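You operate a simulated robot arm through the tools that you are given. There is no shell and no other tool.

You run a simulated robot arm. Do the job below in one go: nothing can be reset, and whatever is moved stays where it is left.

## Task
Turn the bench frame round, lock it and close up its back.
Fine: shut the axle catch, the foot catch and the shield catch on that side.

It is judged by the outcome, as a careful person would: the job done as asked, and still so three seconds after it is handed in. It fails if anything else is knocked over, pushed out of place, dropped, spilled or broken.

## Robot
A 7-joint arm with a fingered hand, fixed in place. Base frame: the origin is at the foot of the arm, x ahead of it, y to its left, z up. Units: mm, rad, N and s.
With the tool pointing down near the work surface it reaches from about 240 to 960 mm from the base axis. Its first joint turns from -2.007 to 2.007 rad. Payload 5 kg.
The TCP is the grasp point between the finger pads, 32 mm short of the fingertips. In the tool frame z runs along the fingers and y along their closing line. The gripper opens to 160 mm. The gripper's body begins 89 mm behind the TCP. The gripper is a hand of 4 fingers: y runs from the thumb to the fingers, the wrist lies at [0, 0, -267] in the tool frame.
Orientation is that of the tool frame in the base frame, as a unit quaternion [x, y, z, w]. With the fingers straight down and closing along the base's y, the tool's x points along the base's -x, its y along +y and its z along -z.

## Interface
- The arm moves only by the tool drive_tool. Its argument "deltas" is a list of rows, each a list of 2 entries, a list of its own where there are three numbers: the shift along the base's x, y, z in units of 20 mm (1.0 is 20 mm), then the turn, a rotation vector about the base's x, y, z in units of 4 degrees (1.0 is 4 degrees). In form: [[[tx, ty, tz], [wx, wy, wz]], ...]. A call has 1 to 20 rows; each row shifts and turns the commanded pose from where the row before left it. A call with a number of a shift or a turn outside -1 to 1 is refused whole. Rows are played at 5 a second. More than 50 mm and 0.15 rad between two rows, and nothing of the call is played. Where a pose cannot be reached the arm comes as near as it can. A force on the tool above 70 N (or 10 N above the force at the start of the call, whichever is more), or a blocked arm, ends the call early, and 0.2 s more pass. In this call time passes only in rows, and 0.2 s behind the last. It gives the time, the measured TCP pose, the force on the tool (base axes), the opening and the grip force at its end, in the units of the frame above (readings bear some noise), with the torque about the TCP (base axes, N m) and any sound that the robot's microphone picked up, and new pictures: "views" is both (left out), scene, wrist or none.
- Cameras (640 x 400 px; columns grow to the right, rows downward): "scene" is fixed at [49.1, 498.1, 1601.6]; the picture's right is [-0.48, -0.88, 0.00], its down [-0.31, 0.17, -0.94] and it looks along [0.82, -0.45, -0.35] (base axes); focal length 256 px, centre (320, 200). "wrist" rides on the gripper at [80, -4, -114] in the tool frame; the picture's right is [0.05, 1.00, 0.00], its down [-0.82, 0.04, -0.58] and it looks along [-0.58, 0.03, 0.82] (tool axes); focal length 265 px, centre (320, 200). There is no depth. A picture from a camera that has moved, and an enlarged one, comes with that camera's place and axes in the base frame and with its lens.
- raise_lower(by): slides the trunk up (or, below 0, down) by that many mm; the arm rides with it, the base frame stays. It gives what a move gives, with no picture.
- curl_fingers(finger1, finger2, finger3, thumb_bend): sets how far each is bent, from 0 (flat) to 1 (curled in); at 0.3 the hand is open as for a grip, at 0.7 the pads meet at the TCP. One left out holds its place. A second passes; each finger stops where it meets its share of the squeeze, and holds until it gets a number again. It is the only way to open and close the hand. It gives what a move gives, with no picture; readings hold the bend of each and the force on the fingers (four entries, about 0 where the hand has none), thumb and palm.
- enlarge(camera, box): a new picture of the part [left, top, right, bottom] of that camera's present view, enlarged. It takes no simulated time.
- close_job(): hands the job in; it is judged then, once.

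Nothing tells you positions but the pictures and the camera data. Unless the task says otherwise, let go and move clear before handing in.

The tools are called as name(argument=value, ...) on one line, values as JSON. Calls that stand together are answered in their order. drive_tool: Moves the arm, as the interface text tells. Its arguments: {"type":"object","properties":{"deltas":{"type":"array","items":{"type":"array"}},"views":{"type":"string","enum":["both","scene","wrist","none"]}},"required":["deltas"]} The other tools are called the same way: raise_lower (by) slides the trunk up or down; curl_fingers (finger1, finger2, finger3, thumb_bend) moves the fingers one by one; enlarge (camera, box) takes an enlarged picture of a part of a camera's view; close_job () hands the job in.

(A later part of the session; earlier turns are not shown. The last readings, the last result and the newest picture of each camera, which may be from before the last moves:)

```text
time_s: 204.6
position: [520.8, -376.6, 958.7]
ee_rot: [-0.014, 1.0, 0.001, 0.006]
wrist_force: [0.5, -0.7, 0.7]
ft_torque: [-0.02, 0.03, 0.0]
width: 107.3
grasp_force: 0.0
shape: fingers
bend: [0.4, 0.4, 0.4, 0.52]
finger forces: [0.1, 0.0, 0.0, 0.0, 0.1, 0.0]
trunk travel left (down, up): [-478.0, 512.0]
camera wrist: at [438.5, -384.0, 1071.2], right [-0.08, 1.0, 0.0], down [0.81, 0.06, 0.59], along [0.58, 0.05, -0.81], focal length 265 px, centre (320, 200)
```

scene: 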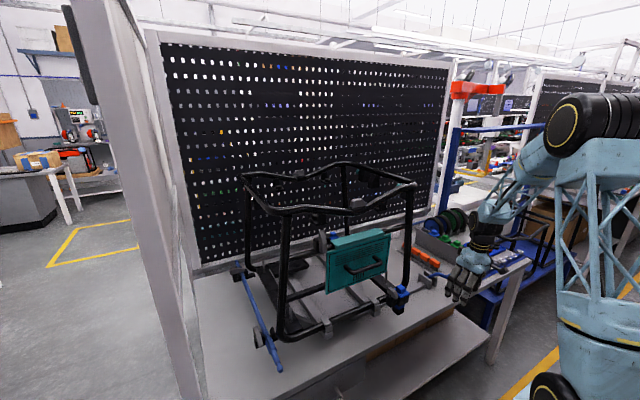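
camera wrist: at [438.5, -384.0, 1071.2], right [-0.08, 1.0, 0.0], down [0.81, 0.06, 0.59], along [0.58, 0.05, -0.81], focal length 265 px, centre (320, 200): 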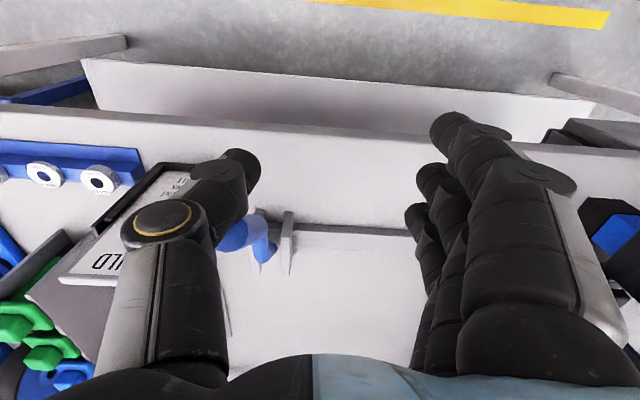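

drive_tool(deltas=[[[0.5, 0, 0], [0, 0, 0]], [[0.5, 0, 0], [0, 0, 0]]], views="none")

drive_tool(deltas=[[[0.5, 0, 0], [0, 0, 0]], [[0.5, 0, 0], [0, 0, 0]]], views="wrist")

enlarge(camera="scene", box=[400, 200, 520, 300])

```text
time_s: 205.2
position: [540.4, -377.0, 957.6]
ee_rot: [-0.013, 1.0, 0.001, 0.006]
wrist_force: [-6.8, -5.4, 4.3]
ft_torque: [-0.14, -0.14, -0.38]
width: 109.6
grasp_force: 4.0
shape: fingers
bend: [0.4, 0.4, 0.4, 0.52]
finger forces: [0.0, 0.0, 0.0, 0.0, 7.6, 0.1]
trunk travel left (down, up): [-478.0, 512.0]
```

```text
time_s: 205.8
position: [561.3, -376.3, 958.0]
ee_rot: [-0.013, 1.0, 0.001, 0.006]
wrist_force: [-2.6, -1.0, 1.9]
ft_torque: [-0.12, -0.14, -0.2]
width: 107.9
grasp_force: 2.1
shape: fingers
bend: [0.4, 0.4, 0.4, 0.52]
finger forces: [0.0, 0.1, 0.0, 0.1, 3.5, 0.1]
trunk travel left (down, up): [-478.0, 512.0]
camera wrist: at [478.7, -383.6, 1070.7], right [-0.08, 1.0, 0.0], down [0.81, 0.06, 0.59], along [0.59, 0.05, -0.81], focal length 265 px, centre (320, 200)
```

wrist: 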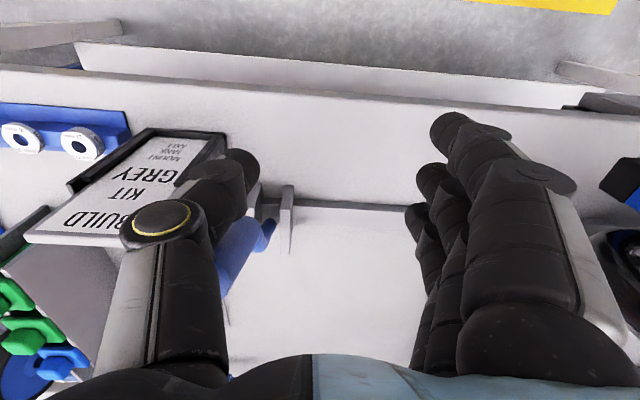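

```text
4.00 times, centred on (460, 250) of scene
camera zoom: at [49.1, 498.1, 1601.6], right [-0.48, -0.88, 0.0], down [-0.31, 0.17, -0.94], along [0.82, -0.45, -0.35], focal length 1025 px, centre (-240, 0)
```

zoom: 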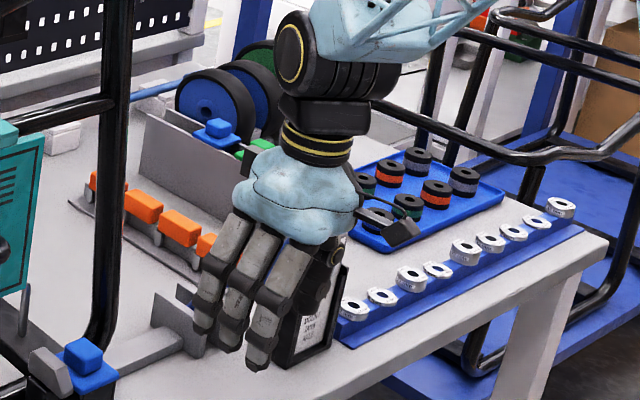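

The lever is rising. I'll keep the thumb slightly farther from the card and continue.

drive_tool(deltas=[[[0.4, 0.2, 0.1], [0, 0, 0]], [[0.5, 0.15, 0.1], [0, 0, 0]], [[0.5, 0, 0.1], [0, 0, 0]]], views="wrist")

```text
time_s: 206.6
position: [590.2, -369.8, 963.0]
ee_rot: [-0.014, 1.0, 0.001, 0.005]
wrist_force: [-1.1, -0.5, 0.7]
ft_torque: [-0.04, -0.02, -0.05]
width: 107.2
grasp_force: 0.9
shape: fingers
bend: [0.4, 0.4, 0.4, 0.52]
finger forces: [0.0, 0.0, 0.0, 0.0, 1.0, 0.1]
trunk travel left (down, up): [-478.0, 512.0]
camera wrist: at [507.2, -377.6, 1075.8], right [-0.08, 1.0, 0.0], down [0.81, 0.06, 0.59], along [0.58, 0.05, -0.81], focal length 265 px, centre (320, 200)
```

wrist: 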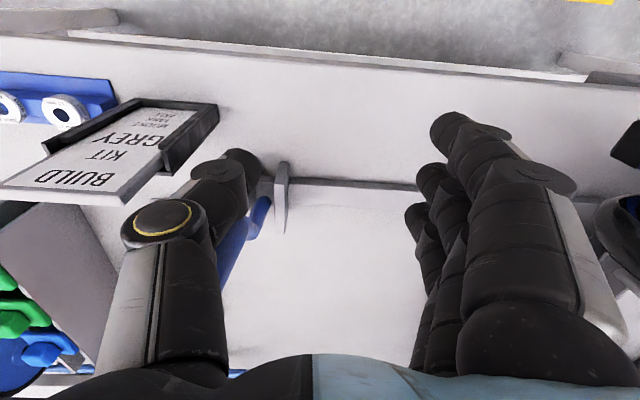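

drive_tool(deltas=[[[0.5, 0, 0.1], [0, 0, 0]], [[0.5, 0, 0.1], [0, 0, 0]]], views="none")

drive_tool(deltas=[[[0.4, 0, 0], [0, 0, 0]], [[0.4, 0, 0], [0, 0, 0]]], views="wrist")

enlarge(camera="scene", box=[400, 200, 520, 300])

```text
time_s: 207.2
position: [607.4, -370.3, 967.0]
ee_rot: [-0.013, 1.0, 0.001, 0.006]
wrist_force: [-0.4, -0.3, -0.6]
ft_torque: [-0.03, -0.04, 0.0]
width: 107.1
grasp_force: 0.1
shape: fingers
bend: [0.4, 0.4, 0.4, 0.52]
finger forces: [0.1, 0.0, 0.0, 0.0, 0.0, 0.0]
trunk travel left (down, up): [-478.0, 512.0]
```

```text
time_s: 207.8
position: [623.9, -369.2, 966.2]
ee_rot: [-0.014, 1.0, 0.001, 0.006]
wrist_force: [0.4, 0.1, -0.9]
ft_torque: [0.01, 0.0, 0.02]
width: 107.3
grasp_force: 0.0
shape: fingers
bend: [0.4, 0.4, 0.4, 0.52]
finger forces: [0.0, 0.0, 0.0, 0.0, 0.0, 0.1]
trunk travel left (down, up): [-478.0, 512.0]
camera wrist: at [541.6, -377.4, 1079.3], right [-0.08, 1.0, 0.0], down [0.81, 0.06, 0.59], along [0.58, 0.05, -0.81], focal length 265 px, centre (320, 200)
```

wrist: 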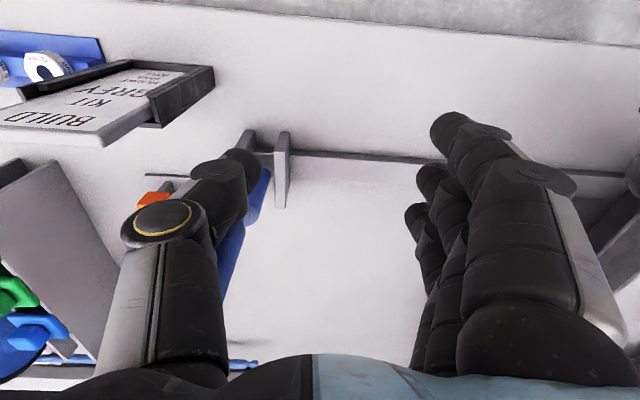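

```text
4.00 times, centred on (460, 250) of scene
camera zoom: at [49.1, 498.1, 1601.6], right [-0.48, -0.88, 0.0], down [-0.31, 0.17, -0.94], along [0.82, -0.45, -0.35], focal length 1025 px, centre (-240, 0)
```

zoom: 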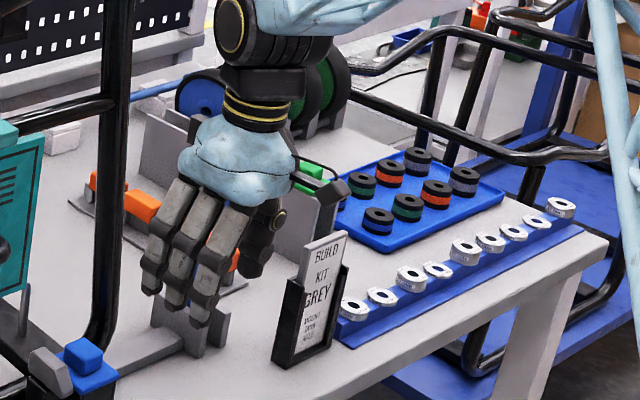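

drive_tool(deltas=[[[0.3, 0, 0], [0, 0, 0]], [[0.3, 0, 0], [0, 0, 0]]], views="none")

drive_tool(deltas=[[[0.3, 0, 0], [0, 0, 0]], [[0.2, 0, 0], [0, 0, 0]]], views="wrist")

```text
time_s: 208.4
position: [634.1, -370.3, 966.4]
ee_rot: [-0.013, 1.0, 0.001, 0.006]
wrist_force: [-5.5, 0.7, -0.9]
ft_torque: [-0.03, -0.19, -0.27]
width: 107.1
grasp_force: 2.5
shape: fingers
bend: [0.4, 0.4, 0.4, 0.52]
finger forces: [0.0, 0.0, 0.0, 0.1, 5.6, 0.0]
trunk travel left (down, up): [-478.0, 512.0]
```

```text
time_s: 209.0
position: [638.1, -371.9, 967.6]
ee_rot: [-0.01, 1.0, 0.003, 0.002]
wrist_force: [-66.4, 5.8, -1.0]
ft_torque: [-0.31, -2.29, -3.55]
width: 105.0
grasp_force: 33.0
shape: fingers
bend: [0.4, 0.4, 0.4, 0.52]
finger forces: [0.0, 0.1, 0.0, 0.0, 66.6, 0.1]
trunk travel left (down, up): [-478.0, 512.0]
camera wrist: at [556.0, -378.1, 1080.4], right [-0.07, 1.0, 0.0], down [0.81, 0.06, 0.58], along [0.58, 0.04, -0.81], focal length 265 px, centre (320, 200)
```

wrist: 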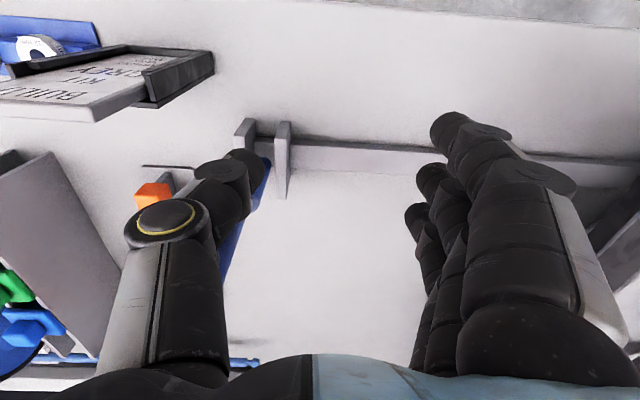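

Hard stop at the upright position, so the lever is home. Backing off and rising.

drive_tool(deltas=[[[-0.6, 0.2, 0], [0, 0, 0]], [[-0.2, 0.2, 1], [0, 0, 0]], [[0, 0, 1], [0, 0, 0]], [[0, 0, 1], [0, 0, 0]], [[0, 0, 1], [0, 0, 0]], [[0, 0, 1], [0, 0, 0]], [[0, 0, 1], [0, 0, 0]], [[0, 0, 1], [0, 0, 0]], [[0, 0, 1], [0, 0, 0]], [[0, 0, 1], [0, 0, 0]]])

enlarge(camera="scene", box=[395, 215, 475, 285])

enlarge(camera="scene", box=[330, 280, 410, 330])

```text
time_s: 211.2
position: [629.8, -363.9, 1147.9]
ee_rot: [-0.014, 1.0, 0.001, 0.005]
wrist_force: [0.3, -0.4, 0.0]
ft_torque: [-0.01, 0.01, -0.03]
width: 106.8
grasp_force: 0.2
shape: fingers
bend: [0.4, 0.4, 0.4, 0.52]
finger forces: [0.0, 0.1, 0.0, 0.1, 0.0, 0.0]
trunk travel left (down, up): [-478.0, 512.0]
camera wrist: at [547.1, -370.9, 1260.6], right [-0.08, 1.0, 0.0], down [0.81, 0.06, 0.59], along [0.58, 0.05, -0.81], focal length 265 px, centre (320, 200)
```

scene: 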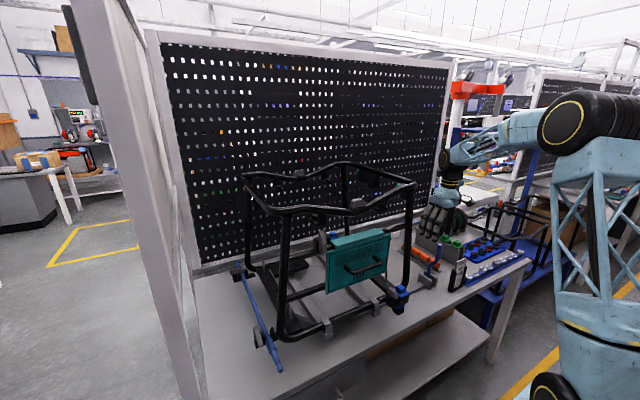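
wrist: 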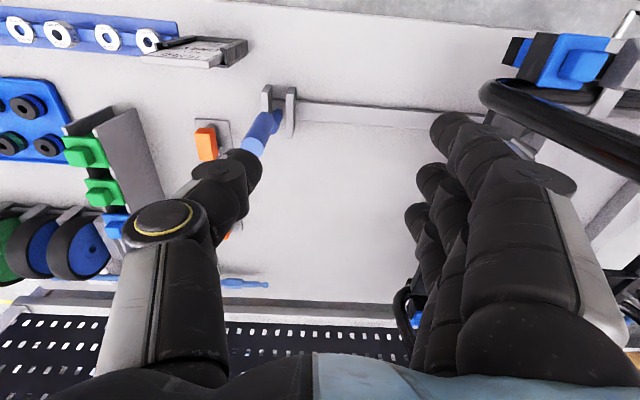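

```text
5.71 times, centred on (435, 250) of scene
camera zoom: at [49.1, 498.1, 1601.6], right [-0.48, -0.88, 0.0], down [-0.31, 0.17, -0.94], along [0.82, -0.45, -0.35], focal length 1464 px, centre (-337, -86)
```

zoom: 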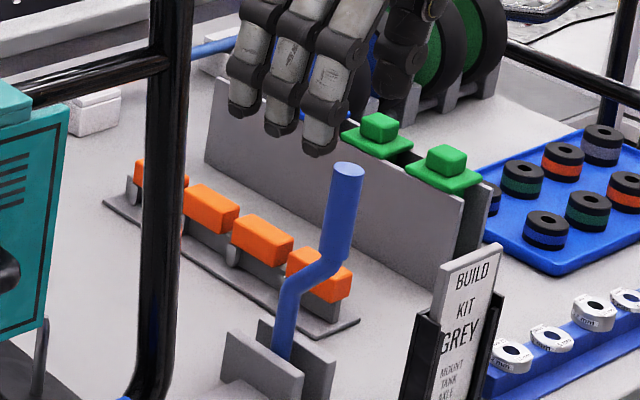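

```text
8.00 times, centred on (370, 305) of scene
camera zoom: at [49.1, 498.1, 1601.6], right [-0.48, -0.88, 0.0], down [-0.31, 0.17, -0.94], along [0.82, -0.45, -0.35], focal length 2050 px, centre (-80, -640)
```

zoom: 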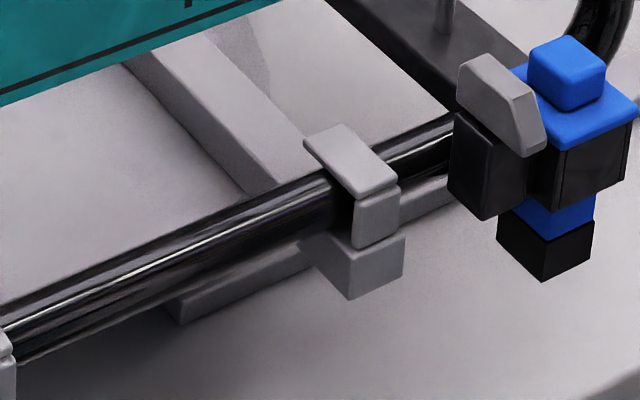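

The lever is upright again and the frame stands at its turned position. Now I'll examine the three catches on this side closely.

enlarge(camera="scene", box=[300, 210, 400, 300])

enlarge(camera="scene", box=[305, 215, 355, 265])

enlarge(camera="scene", box=[240, 320, 290, 370])

enlarge(camera="scene", box=[380, 275, 420, 315])

enlarge(camera="scene", box=[225, 250, 275, 300])

```text
4.44 times, centred on (350, 255) of scene
camera zoom: at [49.1, 498.1, 1601.6], right [-0.48, -0.88, 0.0], down [-0.31, 0.17, -0.94], along [0.82, -0.45, -0.35], focal length 1139 px, centre (187, -44)
```

zoom: 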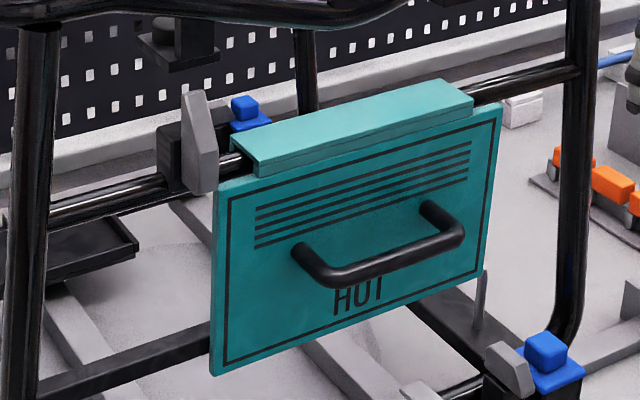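

```text
8.00 times, centred on (330, 240) of scene
camera zoom: at [49.1, 498.1, 1601.6], right [-0.48, -0.88, 0.0], down [-0.31, 0.17, -0.94], along [0.82, -0.45, -0.35], focal length 2050 px, centre (240, -120)
```

zoom: 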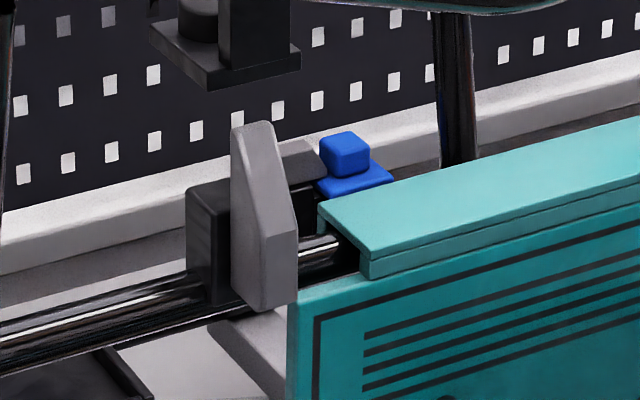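

```text
8.00 times, centred on (265, 345) of scene
camera zoom: at [49.1, 498.1, 1601.6], right [-0.48, -0.88, 0.0], down [-0.31, 0.17, -0.94], along [0.82, -0.45, -0.35], focal length 2050 px, centre (760, -960)
```

zoom: 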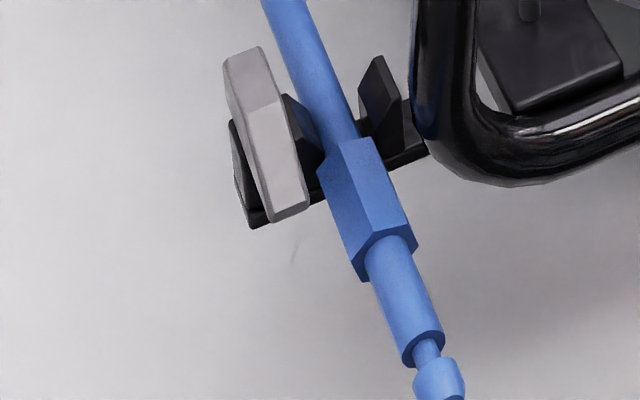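

```text
10.00 times, centred on (400, 295) of scene
camera zoom: at [49.1, 498.1, 1601.6], right [-0.48, -0.88, 0.0], down [-0.31, 0.17, -0.94], along [0.82, -0.45, -0.35], focal length 2562 px, centre (-480, -750)
```

zoom: 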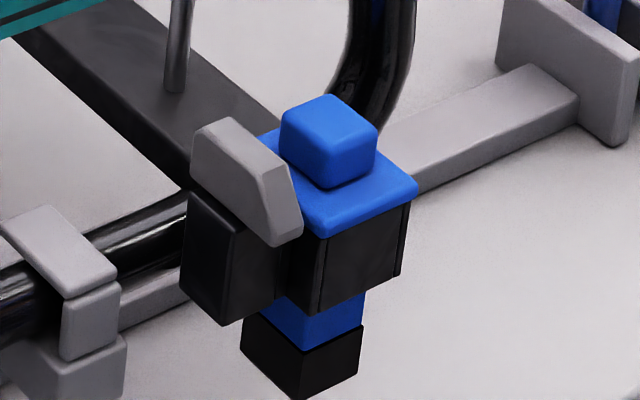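

```text
8.00 times, centred on (250, 275) of scene
camera zoom: at [49.1, 498.1, 1601.6], right [-0.48, -0.88, 0.0], down [-0.31, 0.17, -0.94], along [0.82, -0.45, -0.35], focal length 2050 px, centre (880, -400)
```

zoom: 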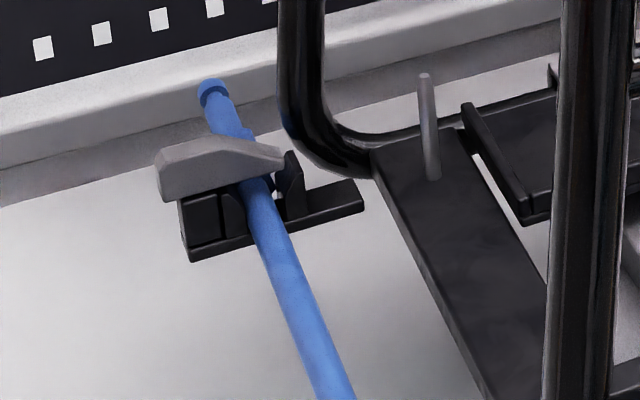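

All three gray catches point away from their parts: the axle and foot ones point toward the robot, the shield one points up. Each must swing 90 degrees to the right. I'll move in front of the foot catch to measure it.

drive_tool(deltas=[[[-1, 0.2, 0], [0, 0, -0.4]], [[-1, 0.2, 0], [0, 0, 0]], [[-1, 0.2, 0], [0, 0, 0]], [[-1, 0.2, 0], [0, 0, 0]], [[-1, 0.5, 0], [0, 0, 0]], [[-1, 0.5, 0], [0, 0, 0]], [[-1, 0.6, 0], [0, 0, 0]], [[-1, 0.8, 0], [0, 0, 0]], [[-1, 1, 0], [0, 0, 0]], [[-0.5, 1, 0], [0, 0, 0]], [[0, 1, 0], [0, 0, 0]], [[0, 1, 0], [0, 0, 0]], [[0, 1, 0], [0, 0, 0]], [[0, 1, 0], [0, 0, 0]], [[0, 1, 0], [0, 0, 0]], [[0, 1, 0], [0, 0, 0]], [[0, 1, 0], [0, 0, 0]]])

```text
time_s: 214.8
position: [440.6, -118.3, 1149.2]
ee_rot: [0.001, 1.0, 0.001, 0.005]
wrist_force: [-0.3, 0.4, 0.7]
ft_torque: [-0.01, 0.0, 0.04]
width: 106.7
grasp_force: 0.0
shape: fingers
bend: [0.4, 0.4, 0.4, 0.52]
finger forces: [0.0, 0.0, 0.0, 0.1, 0.1, 0.1]
trunk travel left (down, up): [-478.0, 512.0]
camera wrist: at [357.8, -122.8, 1261.8], right [-0.05, 1.0, 0.0], down [0.81, 0.04, 0.59], along [0.59, 0.03, -0.81], focal length 265 px, centre (320, 200)
```

scene: 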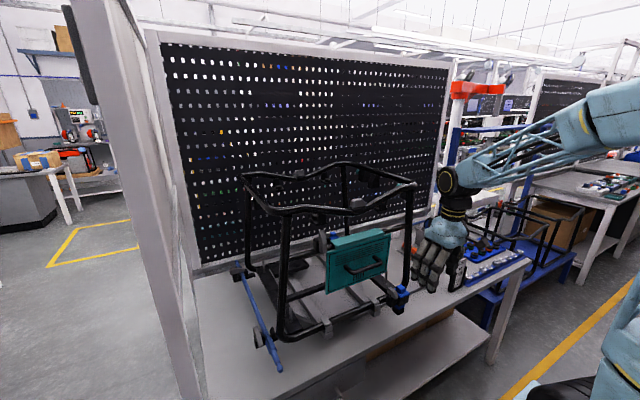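
wrist: 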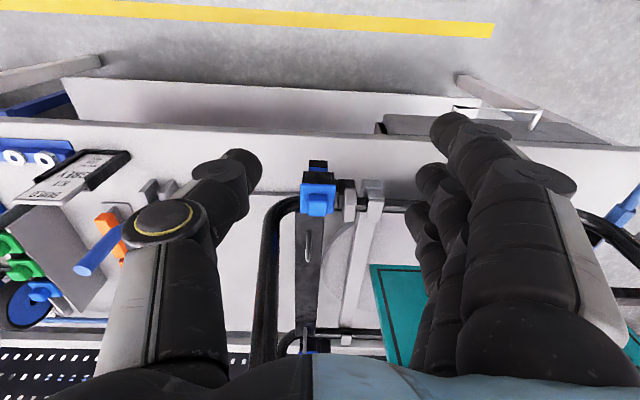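

enlarge(camera="wrist", box=[280, 150, 400, 230])

enlarge(camera="wrist", box=[300, 150, 364, 225])

```text
5.00 times, centred on (340, 190) of wrist
camera zoom: at [357.8, -122.8, 1261.8], right [-0.05, 1.0, 0.0], down [0.81, 0.04, 0.59], along [0.59, 0.03, -0.81], focal length 1327 px, centre (220, 250)
```

zoom: 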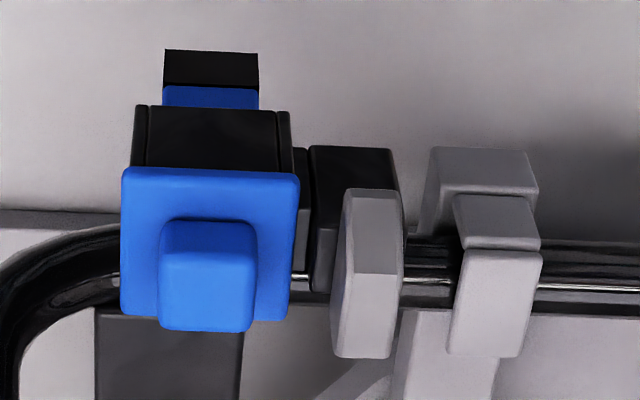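

```text
5.33 times, centred on (332, 188) of wrist
camera zoom: at [357.8, -122.8, 1261.8], right [-0.05, 1.0, 0.0], down [0.81, 0.04, 0.59], along [0.59, 0.03, -0.81], focal length 1416 px, centre (256, 267)
```

zoom: 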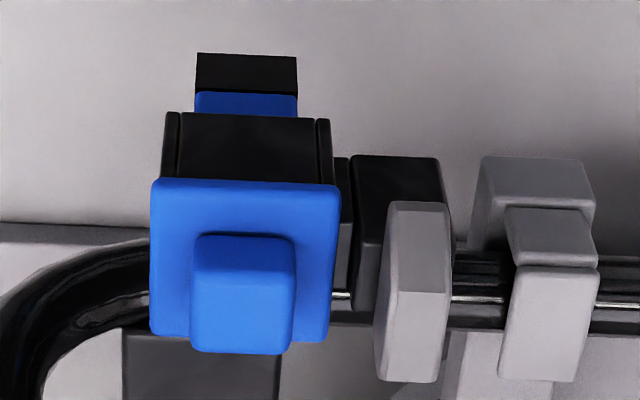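

I have a clear view: the foot catch block lies at y≈-73 with its free end at x≈549, the blue cap just right of it. I'll put the far finger on its left side and sweep it to the right.

drive_tool(deltas=[[[1, 0, 0], [0, 0, 0]], [[1, 0, 0], [0, 0, 0]], [[1, 0, 0], [0, 0, 0]], [[1, 0, 0], [0, 0, 0]], [[0, 0, -1], [0, 0, 0]], [[0, 0, -1], [0, 0, 0]], [[0, 0, -1], [0, 0, 0]], [[0, 0, -1], [0, 0, 0]], [[0, 0, -1], [0, 0, 0]]])

enlarge(camera="wrist", box=[240, 120, 480, 270])

```text
time_s: 216.8
position: [520.7, -118.1, 1045.6]
ee_rot: [0.0, 1.0, 0.001, 0.005]
wrist_force: [0.5, 0.4, -0.6]
ft_torque: [0.0, 0.0, 0.01]
width: 106.8
grasp_force: 0.1
shape: fingers
bend: [0.4, 0.4, 0.4, 0.52]
finger forces: [0.0, 0.1, 0.1, 0.1, 0.1, 0.2]
trunk travel left (down, up): [-478.0, 512.0]
camera wrist: at [437.9, -122.7, 1158.2], right [-0.05, 1.0, 0.0], down [0.81, 0.04, 0.59], along [0.59, 0.03, -0.81], focal length 265 px, centre (320, 200)
```

scene: 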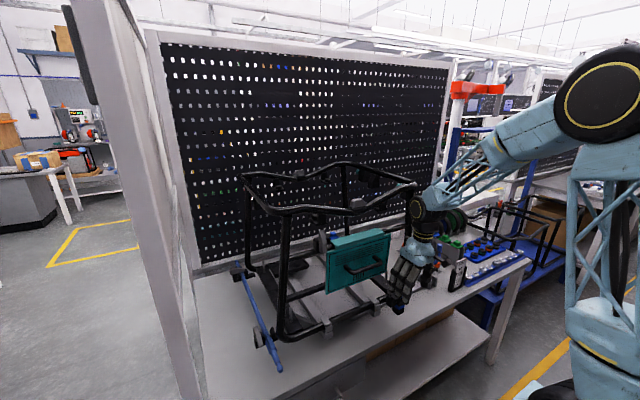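
wrist: 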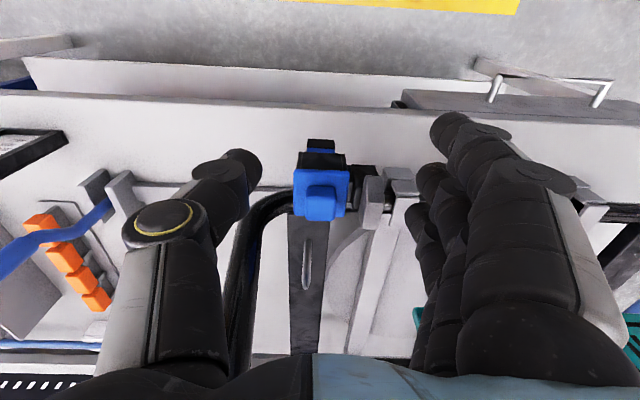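

```text
2.67 times, centred on (360, 195) of wrist
camera zoom: at [437.9, -122.7, 1158.2], right [-0.05, 1.0, 0.0], down [0.81, 0.04, 0.59], along [0.59, 0.03, -0.81], focal length 708 px, centre (213, 213)
```

zoom: 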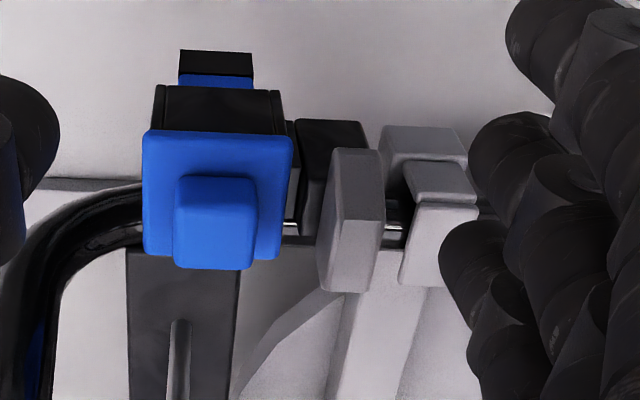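

The far finger is about 4 mm left of the block. I'll shift a bit left, lower to block height, then sweep right.

drive_tool(deltas=[[[0, 0.4, 0], [0, 0, 0]], [[0, 0, -1], [0, 0, 0]], [[0, 0, -0.8], [0, 0, 0]], [[0, 0, -0.5], [0, 0, 0]]])

enlarge(camera="wrist", box=[240, 120, 480, 270])

enlarge(camera="scene", box=[360, 260, 440, 330])

```text
time_s: 217.8
position: [519.3, -108.4, 1001.8]
ee_rot: [0.001, 1.0, 0.0, 0.005]
wrist_force: [-0.5, 0.0, -0.5]
ft_torque: [-0.03, 0.01, -0.01]
width: 106.4
grasp_force: 0.1
shape: fingers
bend: [0.4, 0.4, 0.4, 0.52]
finger forces: [0.0, 0.0, 0.0, 0.1, 0.0, 0.0]
trunk travel left (down, up): [-478.0, 512.0]
camera wrist: at [437.4, -113.8, 1113.5], right [-0.05, 1.0, 0.0], down [0.81, 0.04, 0.59], along [0.59, 0.03, -0.81], focal length 265 px, centre (320, 200)
```

scene: 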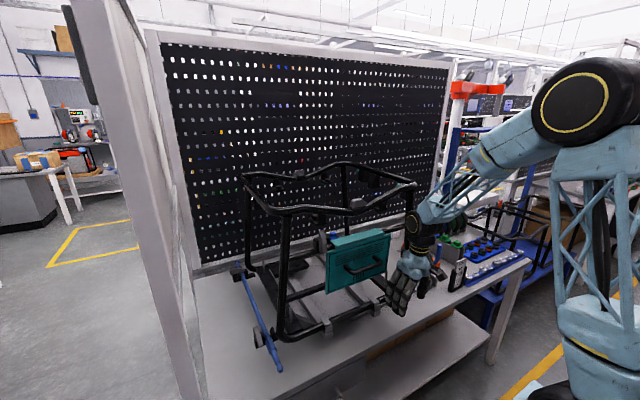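
wrist: 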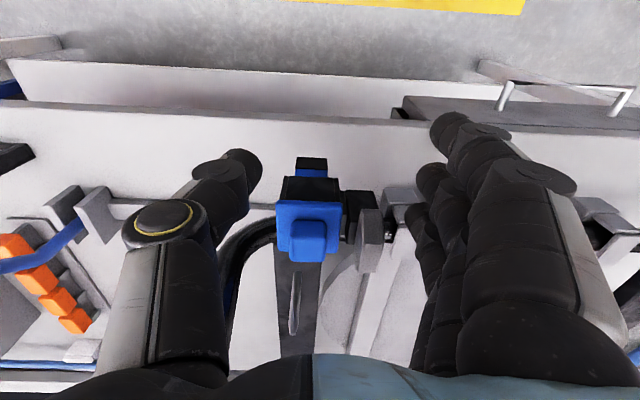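

```text
2.67 times, centred on (360, 195) of wrist
camera zoom: at [437.4, -113.8, 1113.5], right [-0.05, 1.0, 0.0], down [0.81, 0.04, 0.59], along [0.59, 0.03, -0.81], focal length 708 px, centre (213, 213)
```

zoom: 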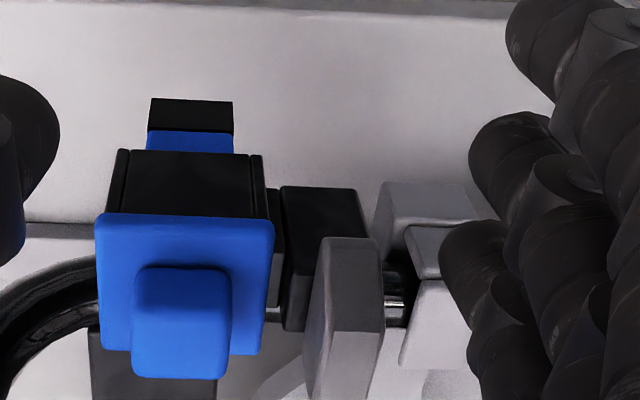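

```text
5.71 times, centred on (400, 295) of scene
camera zoom: at [49.1, 498.1, 1601.6], right [-0.48, -0.88, 0.0], down [-0.31, 0.17, -0.94], along [0.82, -0.45, -0.35], focal length 1464 px, centre (-137, -343)
```

zoom: 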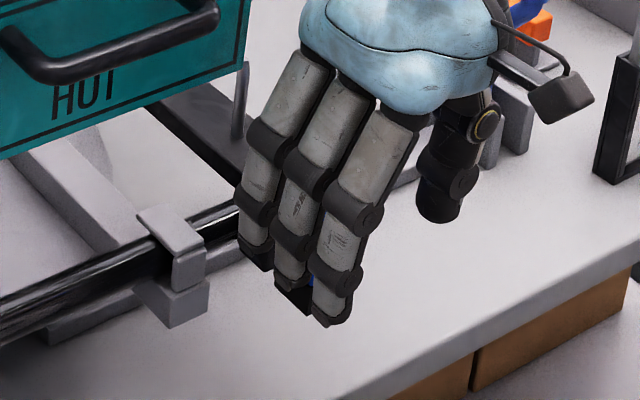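

Now sweeping right in small steps.

drive_tool(deltas=[[[0, -0.5, 0], [0, 0, 0]], [[0, -0.5, 0], [0, 0, 0]], [[0, -0.3, 0], [0, 0, 0]]], views="none")

enlarge(camera="wrist", box=[240, 150, 480, 300])

```text
time_s: 218.6
position: [520.8, -134.7, 1002.8]
ee_rot: [0.001, 1.0, 0.001, 0.004]
wrist_force: [-1.1, 0.9, 0.0]
ft_torque: [0.03, 0.03, 0.11]
width: 106.5
grasp_force: 0.5
shape: fingers
bend: [0.4, 0.4, 0.39, 0.52]
finger forces: [0.0, 0.0, 0.9, 0.1, 0.1, 0.0]
trunk travel left (down, up): [-478.0, 512.0]
```

```text
2.67 times, centred on (360, 225) of wrist
camera zoom: at [437.8, -140.4, 1115.6], right [-0.05, 1.0, 0.0], down [0.81, 0.04, 0.59], along [0.59, 0.03, -0.81], focal length 708 px, centre (213, 133)
```

zoom: 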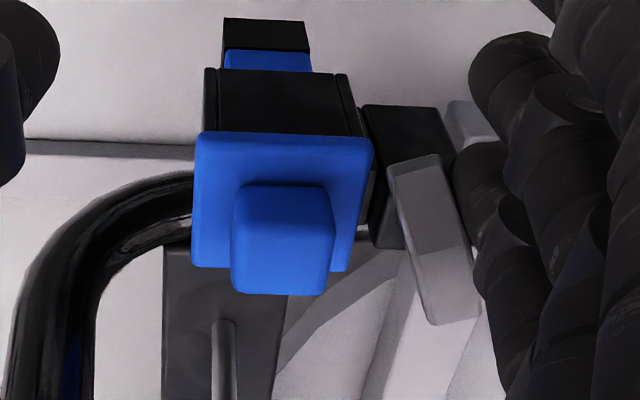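

The catch is swinging toward the blue cap with little force. Continuing.

drive_tool(deltas=[[[0, -0.4, 0], [0, 0, 0]], [[0, -0.4, 0], [0, 0, 0]]], views="none")

enlarge(camera="wrist", box=[240, 150, 480, 300])

```text
time_s: 219.2
position: [520.8, -151.9, 1002.7]
ee_rot: [0.001, 1.0, 0.0, 0.006]
wrist_force: [-0.7, 0.3, 0.1]
ft_torque: [0.01, 0.01, 0.03]
width: 106.5
grasp_force: 0.2
shape: fingers
bend: [0.4, 0.4, 0.39, 0.52]
finger forces: [0.1, 0.1, 0.5, 0.0, 0.0, 0.1]
trunk travel left (down, up): [-478.0, 512.0]
```

```text
2.67 times, centred on (360, 225) of wrist
camera zoom: at [438.4, -156.4, 1115.4], right [-0.05, 1.0, 0.0], down [0.81, 0.04, 0.59], along [0.59, 0.03, -0.81], focal length 708 px, centre (213, 133)
```

zoom: 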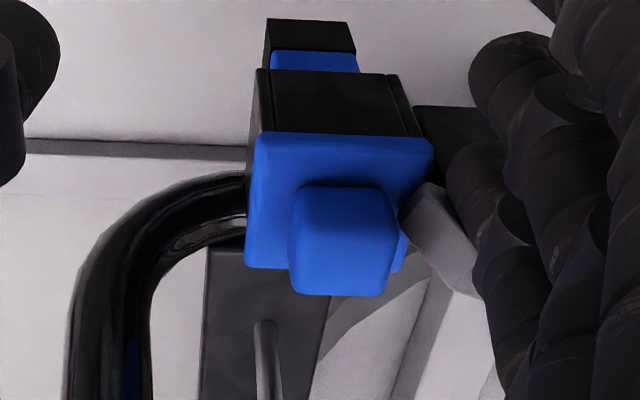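

drive_tool(deltas=[[[0.25, -0.1, 0], [0, 0, 0]], [[0.3, 0, 0], [0, 0, 0]]], views="none")

enlarge(camera="wrist", box=[240, 150, 480, 300])

```text
time_s: 219.8
position: [525.7, -152.3, 1001.2]
ee_rot: [0.001, 1.0, 0.003, 0.003]
wrist_force: [-46.1, -1.8, 7.7]
ft_torque: [0.63, 1.31, 3.45]
width: 106.4
grasp_force: 22.8
shape: fingers
bend: [0.4, 0.4, 0.4, 0.52]
finger forces: [0.0, 0.0, 45.6, 0.0, 0.0, 0.0]
trunk travel left (down, up): [-478.0, 512.0]
```

```text
2.67 times, centred on (360, 225) of wrist
camera zoom: at [443.8, -159.1, 1114.4], right [-0.05, 1.0, 0.0], down [0.81, 0.04, 0.58], along [0.58, 0.03, -0.81], focal length 708 px, centre (213, 133)
```

zoom: 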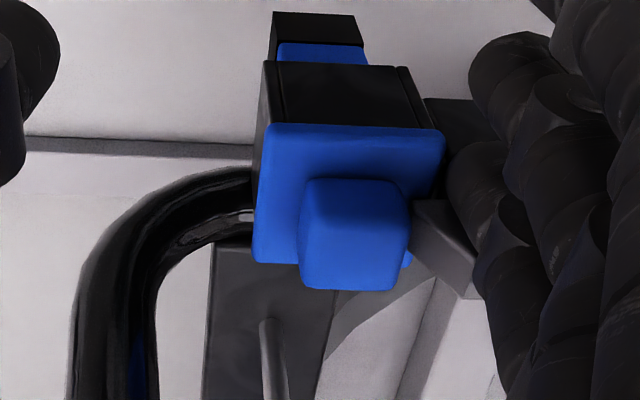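

The finger met a firm stop. Backing off to look at the catch position.

drive_tool(deltas=[[[-0.5, 0.1, 0], [0, 0, 0]], [[-0.5, 0.3, 0], [0, 0, 0]], [[-0.5, 0.5, 0.3], [0, 0, 0]], [[-0.5, 0.5, 0.5], [0, 0, 0]]])

enlarge(camera="wrist", box=[240, 150, 480, 300])

enlarge(camera="scene", box=[380, 275, 420, 315])

```text
time_s: 220.8
position: [492.2, -125.1, 1018.6]
ee_rot: [0.001, 1.0, 0.001, 0.007]
wrist_force: [-0.6, 0.9, -0.3]
ft_torque: [0.01, 0.02, 0.03]
width: 106.5
grasp_force: 0.0
shape: fingers
bend: [0.4, 0.4, 0.4, 0.52]
finger forces: [0.0, 0.0, 0.0, 0.0, 0.0, 0.0]
trunk travel left (down, up): [-478.0, 512.0]
camera wrist: at [409.6, -129.7, 1130.7], right [-0.05, 1.0, 0.0], down [0.81, 0.04, 0.59], along [0.59, 0.03, -0.81], focal length 265 px, centre (320, 200)
```

scene: 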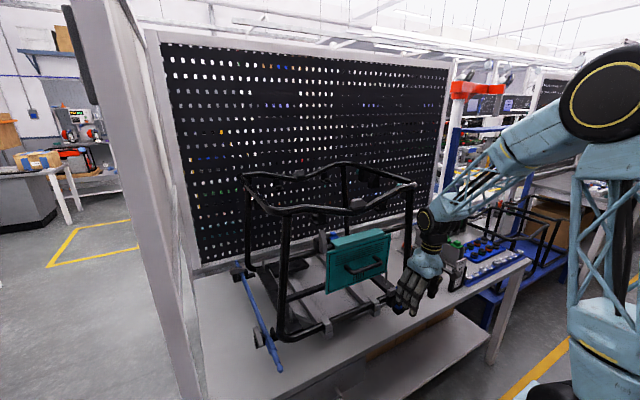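
wrist: 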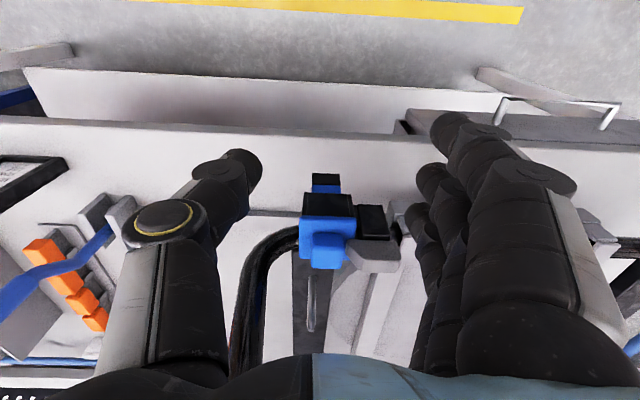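

```text
2.67 times, centred on (360, 225) of wrist
camera zoom: at [409.6, -129.7, 1130.7], right [-0.05, 1.0, 0.0], down [0.81, 0.04, 0.59], along [0.59, 0.03, -0.81], focal length 708 px, centre (213, 133)
```

zoom: 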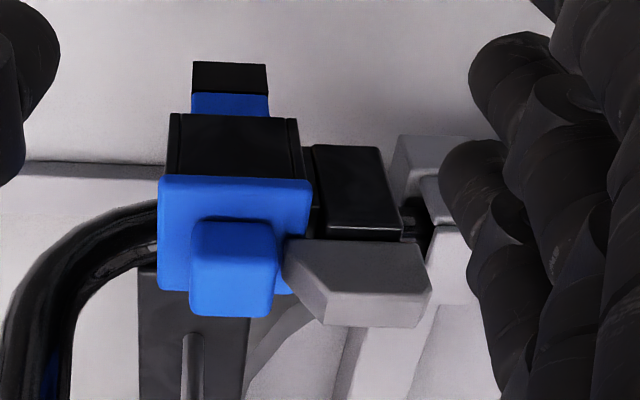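

```text
10.00 times, centred on (400, 295) of scene
camera zoom: at [49.1, 498.1, 1601.6], right [-0.48, -0.88, 0.0], down [-0.31, 0.17, -0.94], along [0.82, -0.45, -0.35], focal length 2562 px, centre (-480, -750)
```

zoom: 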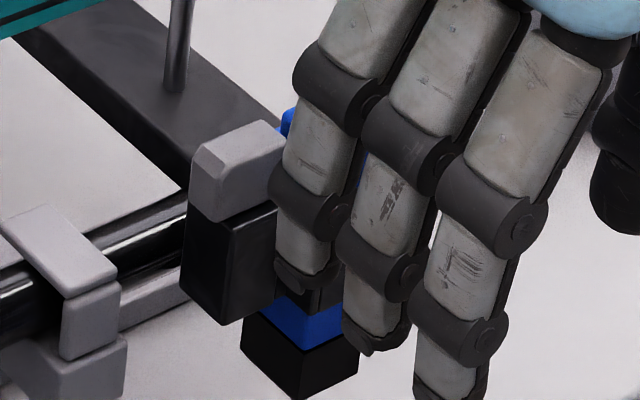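

The foot catch now lies across over the blue cap plate against the knob – shut. Next the axle catch on the left; I'll back out, rise and move over there.

drive_tool(deltas=[[[-1, 0, 1], [0, 0, 0]], [[-1, 0, 1], [0, 0, 0]], [[-1, 0, 1], [0, 0, 0]], [[0, 1, 1], [0, 0, 0]], [[0, 1, 1], [0, 0, 0]], [[0, 1, 1], [0, 0, 0]], [[0, 1, 0.5], [0, 0, 0]], [[0, 1, 0], [0, 0, 0]], [[0, 1, 0], [0, 0, 0]], [[0, 1, 0], [0, 0, 0]], [[0, 1, 0], [0, 0, 0]], [[0, 1, 0], [0, 0, 0]], [[0, 1, 0], [0, 0, 0]], [[0, 1, 0], [0, 0, 0]], [[0, 1, 0], [0, 0, 0]], [[0, 1, 0], [0, 0, 0]], [[0, 1, 0], [0, 0, 0]], [[0, 1, 0], [0, 0, 0]]], views="none")

drive_tool(deltas=[[[0, 1, 0], [0, 0, 0]], [[0, 1, 0], [0, 0, 0]], [[0, 1, 0], [0, 0, 0]], [[0, 1, 0], [0, 0, 0]], [[0, 1, 0], [0, 0, 0]], [[0, 1, 0], [0, 0, 0]], [[0, 1, 0], [0, 0, 0]], [[0, 1, 0], [0, 0, 0]], [[0, 0.5, 0], [0, 0, 0]]])

```text
time_s: 224.6
position: [430.9, 174.1, 1148.6]
ee_rot: [0.0, 1.0, 0.001, 0.005]
wrist_force: [0.2, -1.0, -0.3]
ft_torque: [0.0, 0.02, 0.0]
width: 106.4
grasp_force: 0.2
shape: fingers
bend: [0.4, 0.4, 0.4, 0.52]
finger forces: [0.0, 0.1, 0.1, 0.0, 0.0, 0.1]
trunk travel left (down, up): [-478.0, 512.0]
```

```text
time_s: 226.6
position: [431.5, 347.0, 1147.5]
ee_rot: [0.001, 1.0, 0.001, 0.006]
wrist_force: [-0.7, -0.8, 0.1]
ft_torque: [-0.03, -0.02, -0.01]
width: 106.6
grasp_force: 0.0
shape: fingers
bend: [0.4, 0.4, 0.4, 0.52]
finger forces: [0.1, 0.0, 0.0, 0.1, 0.0, 0.0]
trunk travel left (down, up): [-478.0, 512.0]
camera wrist: at [348.6, 341.0, 1260.4], right [-0.05, 1.0, 0.0], down [0.81, 0.04, 0.59], along [0.59, 0.03, -0.81], focal length 265 px, centre (320, 200)
```

scene: 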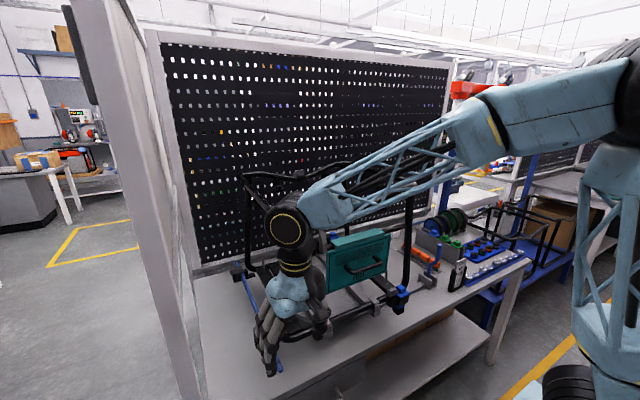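
wrist: 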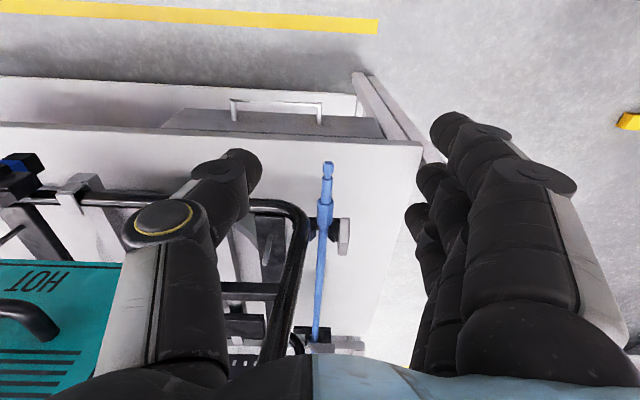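

enlarge(camera="wrist", box=[280, 150, 400, 270])

enlarge(camera="wrist", box=[300, 190, 364, 270])

enlarge(camera="wrist", box=[280, 300, 370, 360])

```text
3.33 times, centred on (340, 210) of wrist
camera zoom: at [348.6, 341.0, 1260.4], right [-0.05, 1.0, 0.0], down [0.81, 0.04, 0.59], along [0.59, 0.03, -0.81], focal length 885 px, centre (253, 167)
```

zoom: 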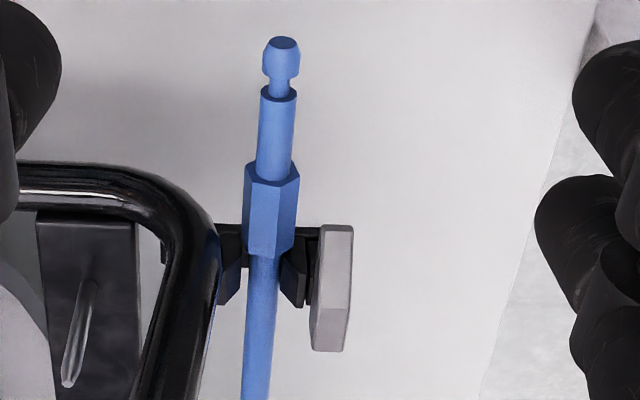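

```text
5.00 times, centred on (332, 230) of wrist
camera zoom: at [348.6, 341.0, 1260.4], right [-0.05, 1.0, 0.0], down [0.81, 0.04, 0.59], along [0.59, 0.03, -0.81], focal length 1327 px, centre (260, 50)
```

zoom: 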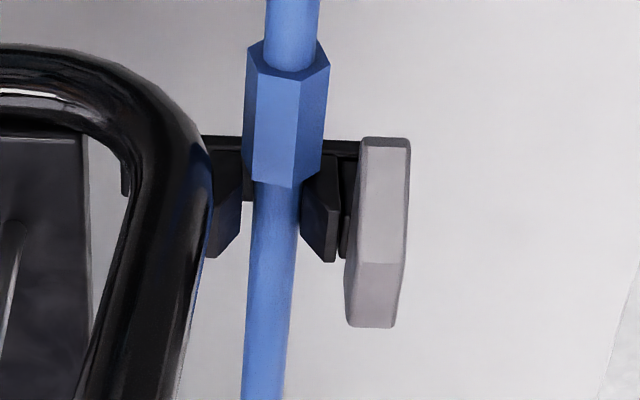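

```text
6.67 times, centred on (325, 330) of wrist
camera zoom: at [348.6, 341.0, 1260.4], right [-0.05, 1.0, 0.0], down [0.81, 0.04, 0.59], along [0.59, 0.03, -0.81], focal length 1769 px, centre (287, -667)
```

zoom: 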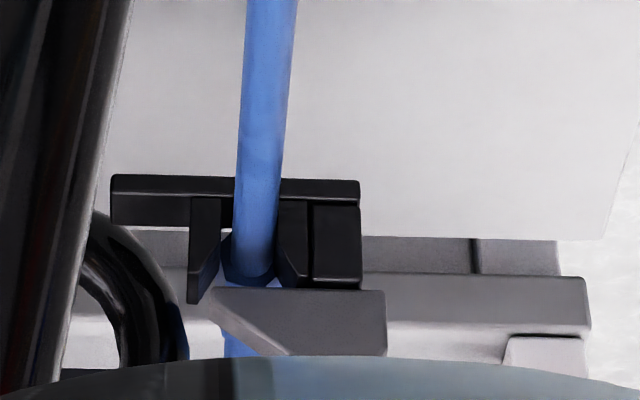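

The axle catch block runs from its pivot (x≈650, y≈391) toward the robot with its free end at x≈602. I'll come in from its left with the thumb on the right side of the hand, and sweep it right over the axle.

curl_fingers(finger1=0.55, finger2=0.55, finger3=0.55, thumb_bend=0.5)

drive_tool(deltas=[[[0, 1, 0], [0, 0, 0]], [[0, 1, 0], [0, 0, 0]], [[0, 1, 0], [0, 0, 0]], [[0, 1, 0], [0, 0, 0]], [[0, 1, 0], [0, 0, 0]], [[0, 1, 0], [0, 0, 0]], [[0, 0.2, 0], [0, 0, 0]], [[1, 0, 0], [0, 0, 0]], [[1, 0, 0], [0, 0, 0]], [[1, 0, 0], [0, 0, 0]], [[1, 0, 0], [0, 0, 0]], [[1, 0, 0], [0, 0, 0]], [[1, 0, 0], [0, 0, 0]], [[1, 0, 0], [0, 0, 0]], [[1, 0, 0], [0, 0, 0]]])

```text
time_s: 227.6
position: [430.5, 345.6, 1147.6]
ee_rot: [0.002, 1.0, 0.001, 0.006]
wrist_force: [0.1, 0.0, 0.1]
ft_torque: [0.02, -0.01, -0.02]
width: 81.7
grasp_force: 0.2
shape: fingers
bend: [0.55, 0.55, 0.55, 0.5]
finger forces: [0.1, 0.0, 0.0, 0.1, 0.0, 0.1]
trunk travel left (down, up): [-478.0, 512.0]
```

```text
time_s: 230.8
position: [591.1, 469.0, 1148.2]
ee_rot: [0.001, 1.0, 0.0, 0.005]
wrist_force: [-1.1, -0.1, 0.0]
ft_torque: [0.02, 0.0, 0.0]
width: 81.4
grasp_force: 0.1
shape: fingers
bend: [0.55, 0.55, 0.55, 0.5]
finger forces: [0.0, 0.0, 0.0, 0.1, 0.0, 0.0]
trunk travel left (down, up): [-478.0, 512.0]
camera wrist: at [509.8, 463.4, 1260.6], right [-0.05, 1.0, 0.0], down [0.81, 0.04, 0.59], along [0.59, 0.03, -0.81], focal length 265 px, centre (320, 200)
```

scene: 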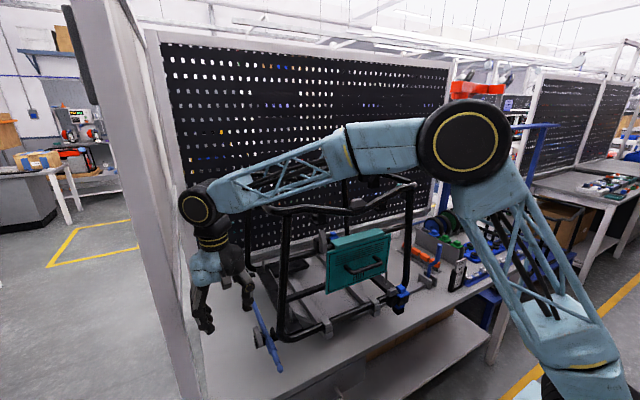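
wrist: 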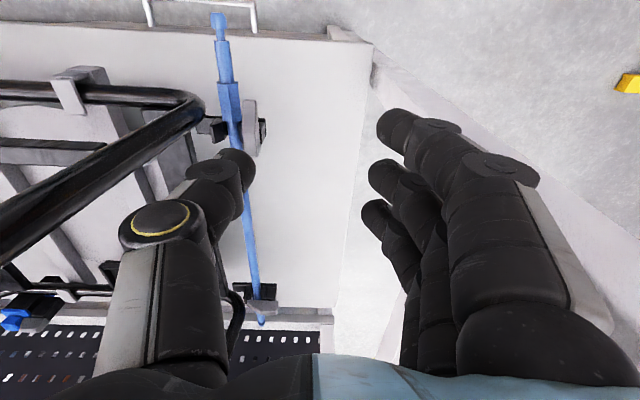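

drive_tool(deltas=[[[1, 0.1, 0], [0, 0, 0]], [[0, 0, -1], [0, 0, 0]], [[0, 0, -1], [0, 0, 0]], [[0, 0, -1], [0, 0, 0]], [[0, 0, -1], [0, 0, 0]], [[0, 0, -1], [0, 0, 0]]], views="wrist")

enlarge(camera="scene", box=[180, 280, 310, 380])

```text
time_s: 232.2
position: [613.1, 470.5, 1045.0]
ee_rot: [0.001, 1.0, 0.001, 0.006]
wrist_force: [0.3, 0.0, 0.1]
ft_torque: [0.01, 0.0, -0.01]
width: 81.7
grasp_force: 0.0
shape: fingers
bend: [0.55, 0.55, 0.55, 0.5]
finger forces: [0.0, 0.0, 0.0, 0.1, 0.0, 0.0]
trunk travel left (down, up): [-478.0, 512.0]
camera wrist: at [530.0, 465.5, 1158.5], right [-0.05, 1.0, 0.0], down [0.81, 0.04, 0.59], along [0.59, 0.03, -0.81], focal length 265 px, centre (320, 200)
```

wrist: 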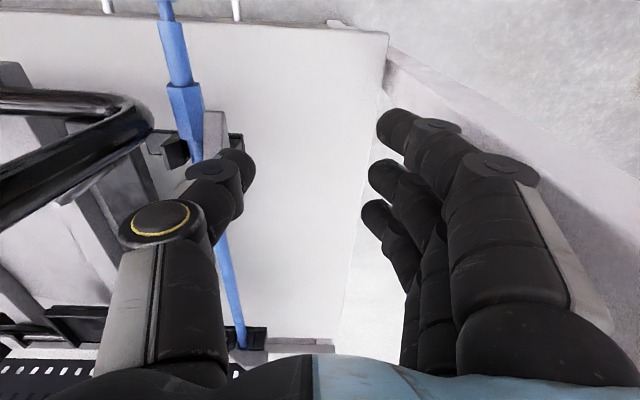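

```text
4.00 times, centred on (245, 330) of scene
camera zoom: at [49.1, 498.1, 1601.6], right [-0.48, -0.88, 0.0], down [-0.31, 0.17, -0.94], along [0.82, -0.45, -0.35], focal length 1025 px, centre (620, -320)
```

zoom: 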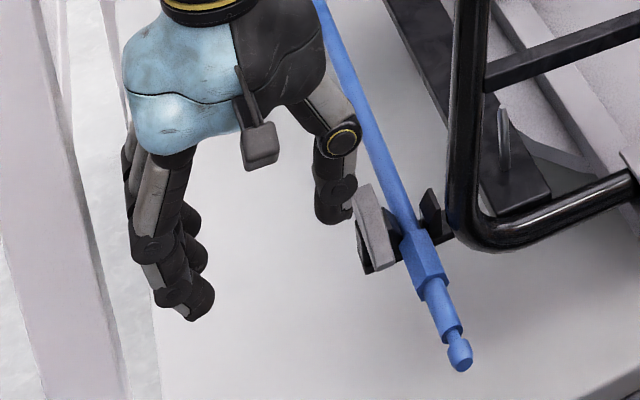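

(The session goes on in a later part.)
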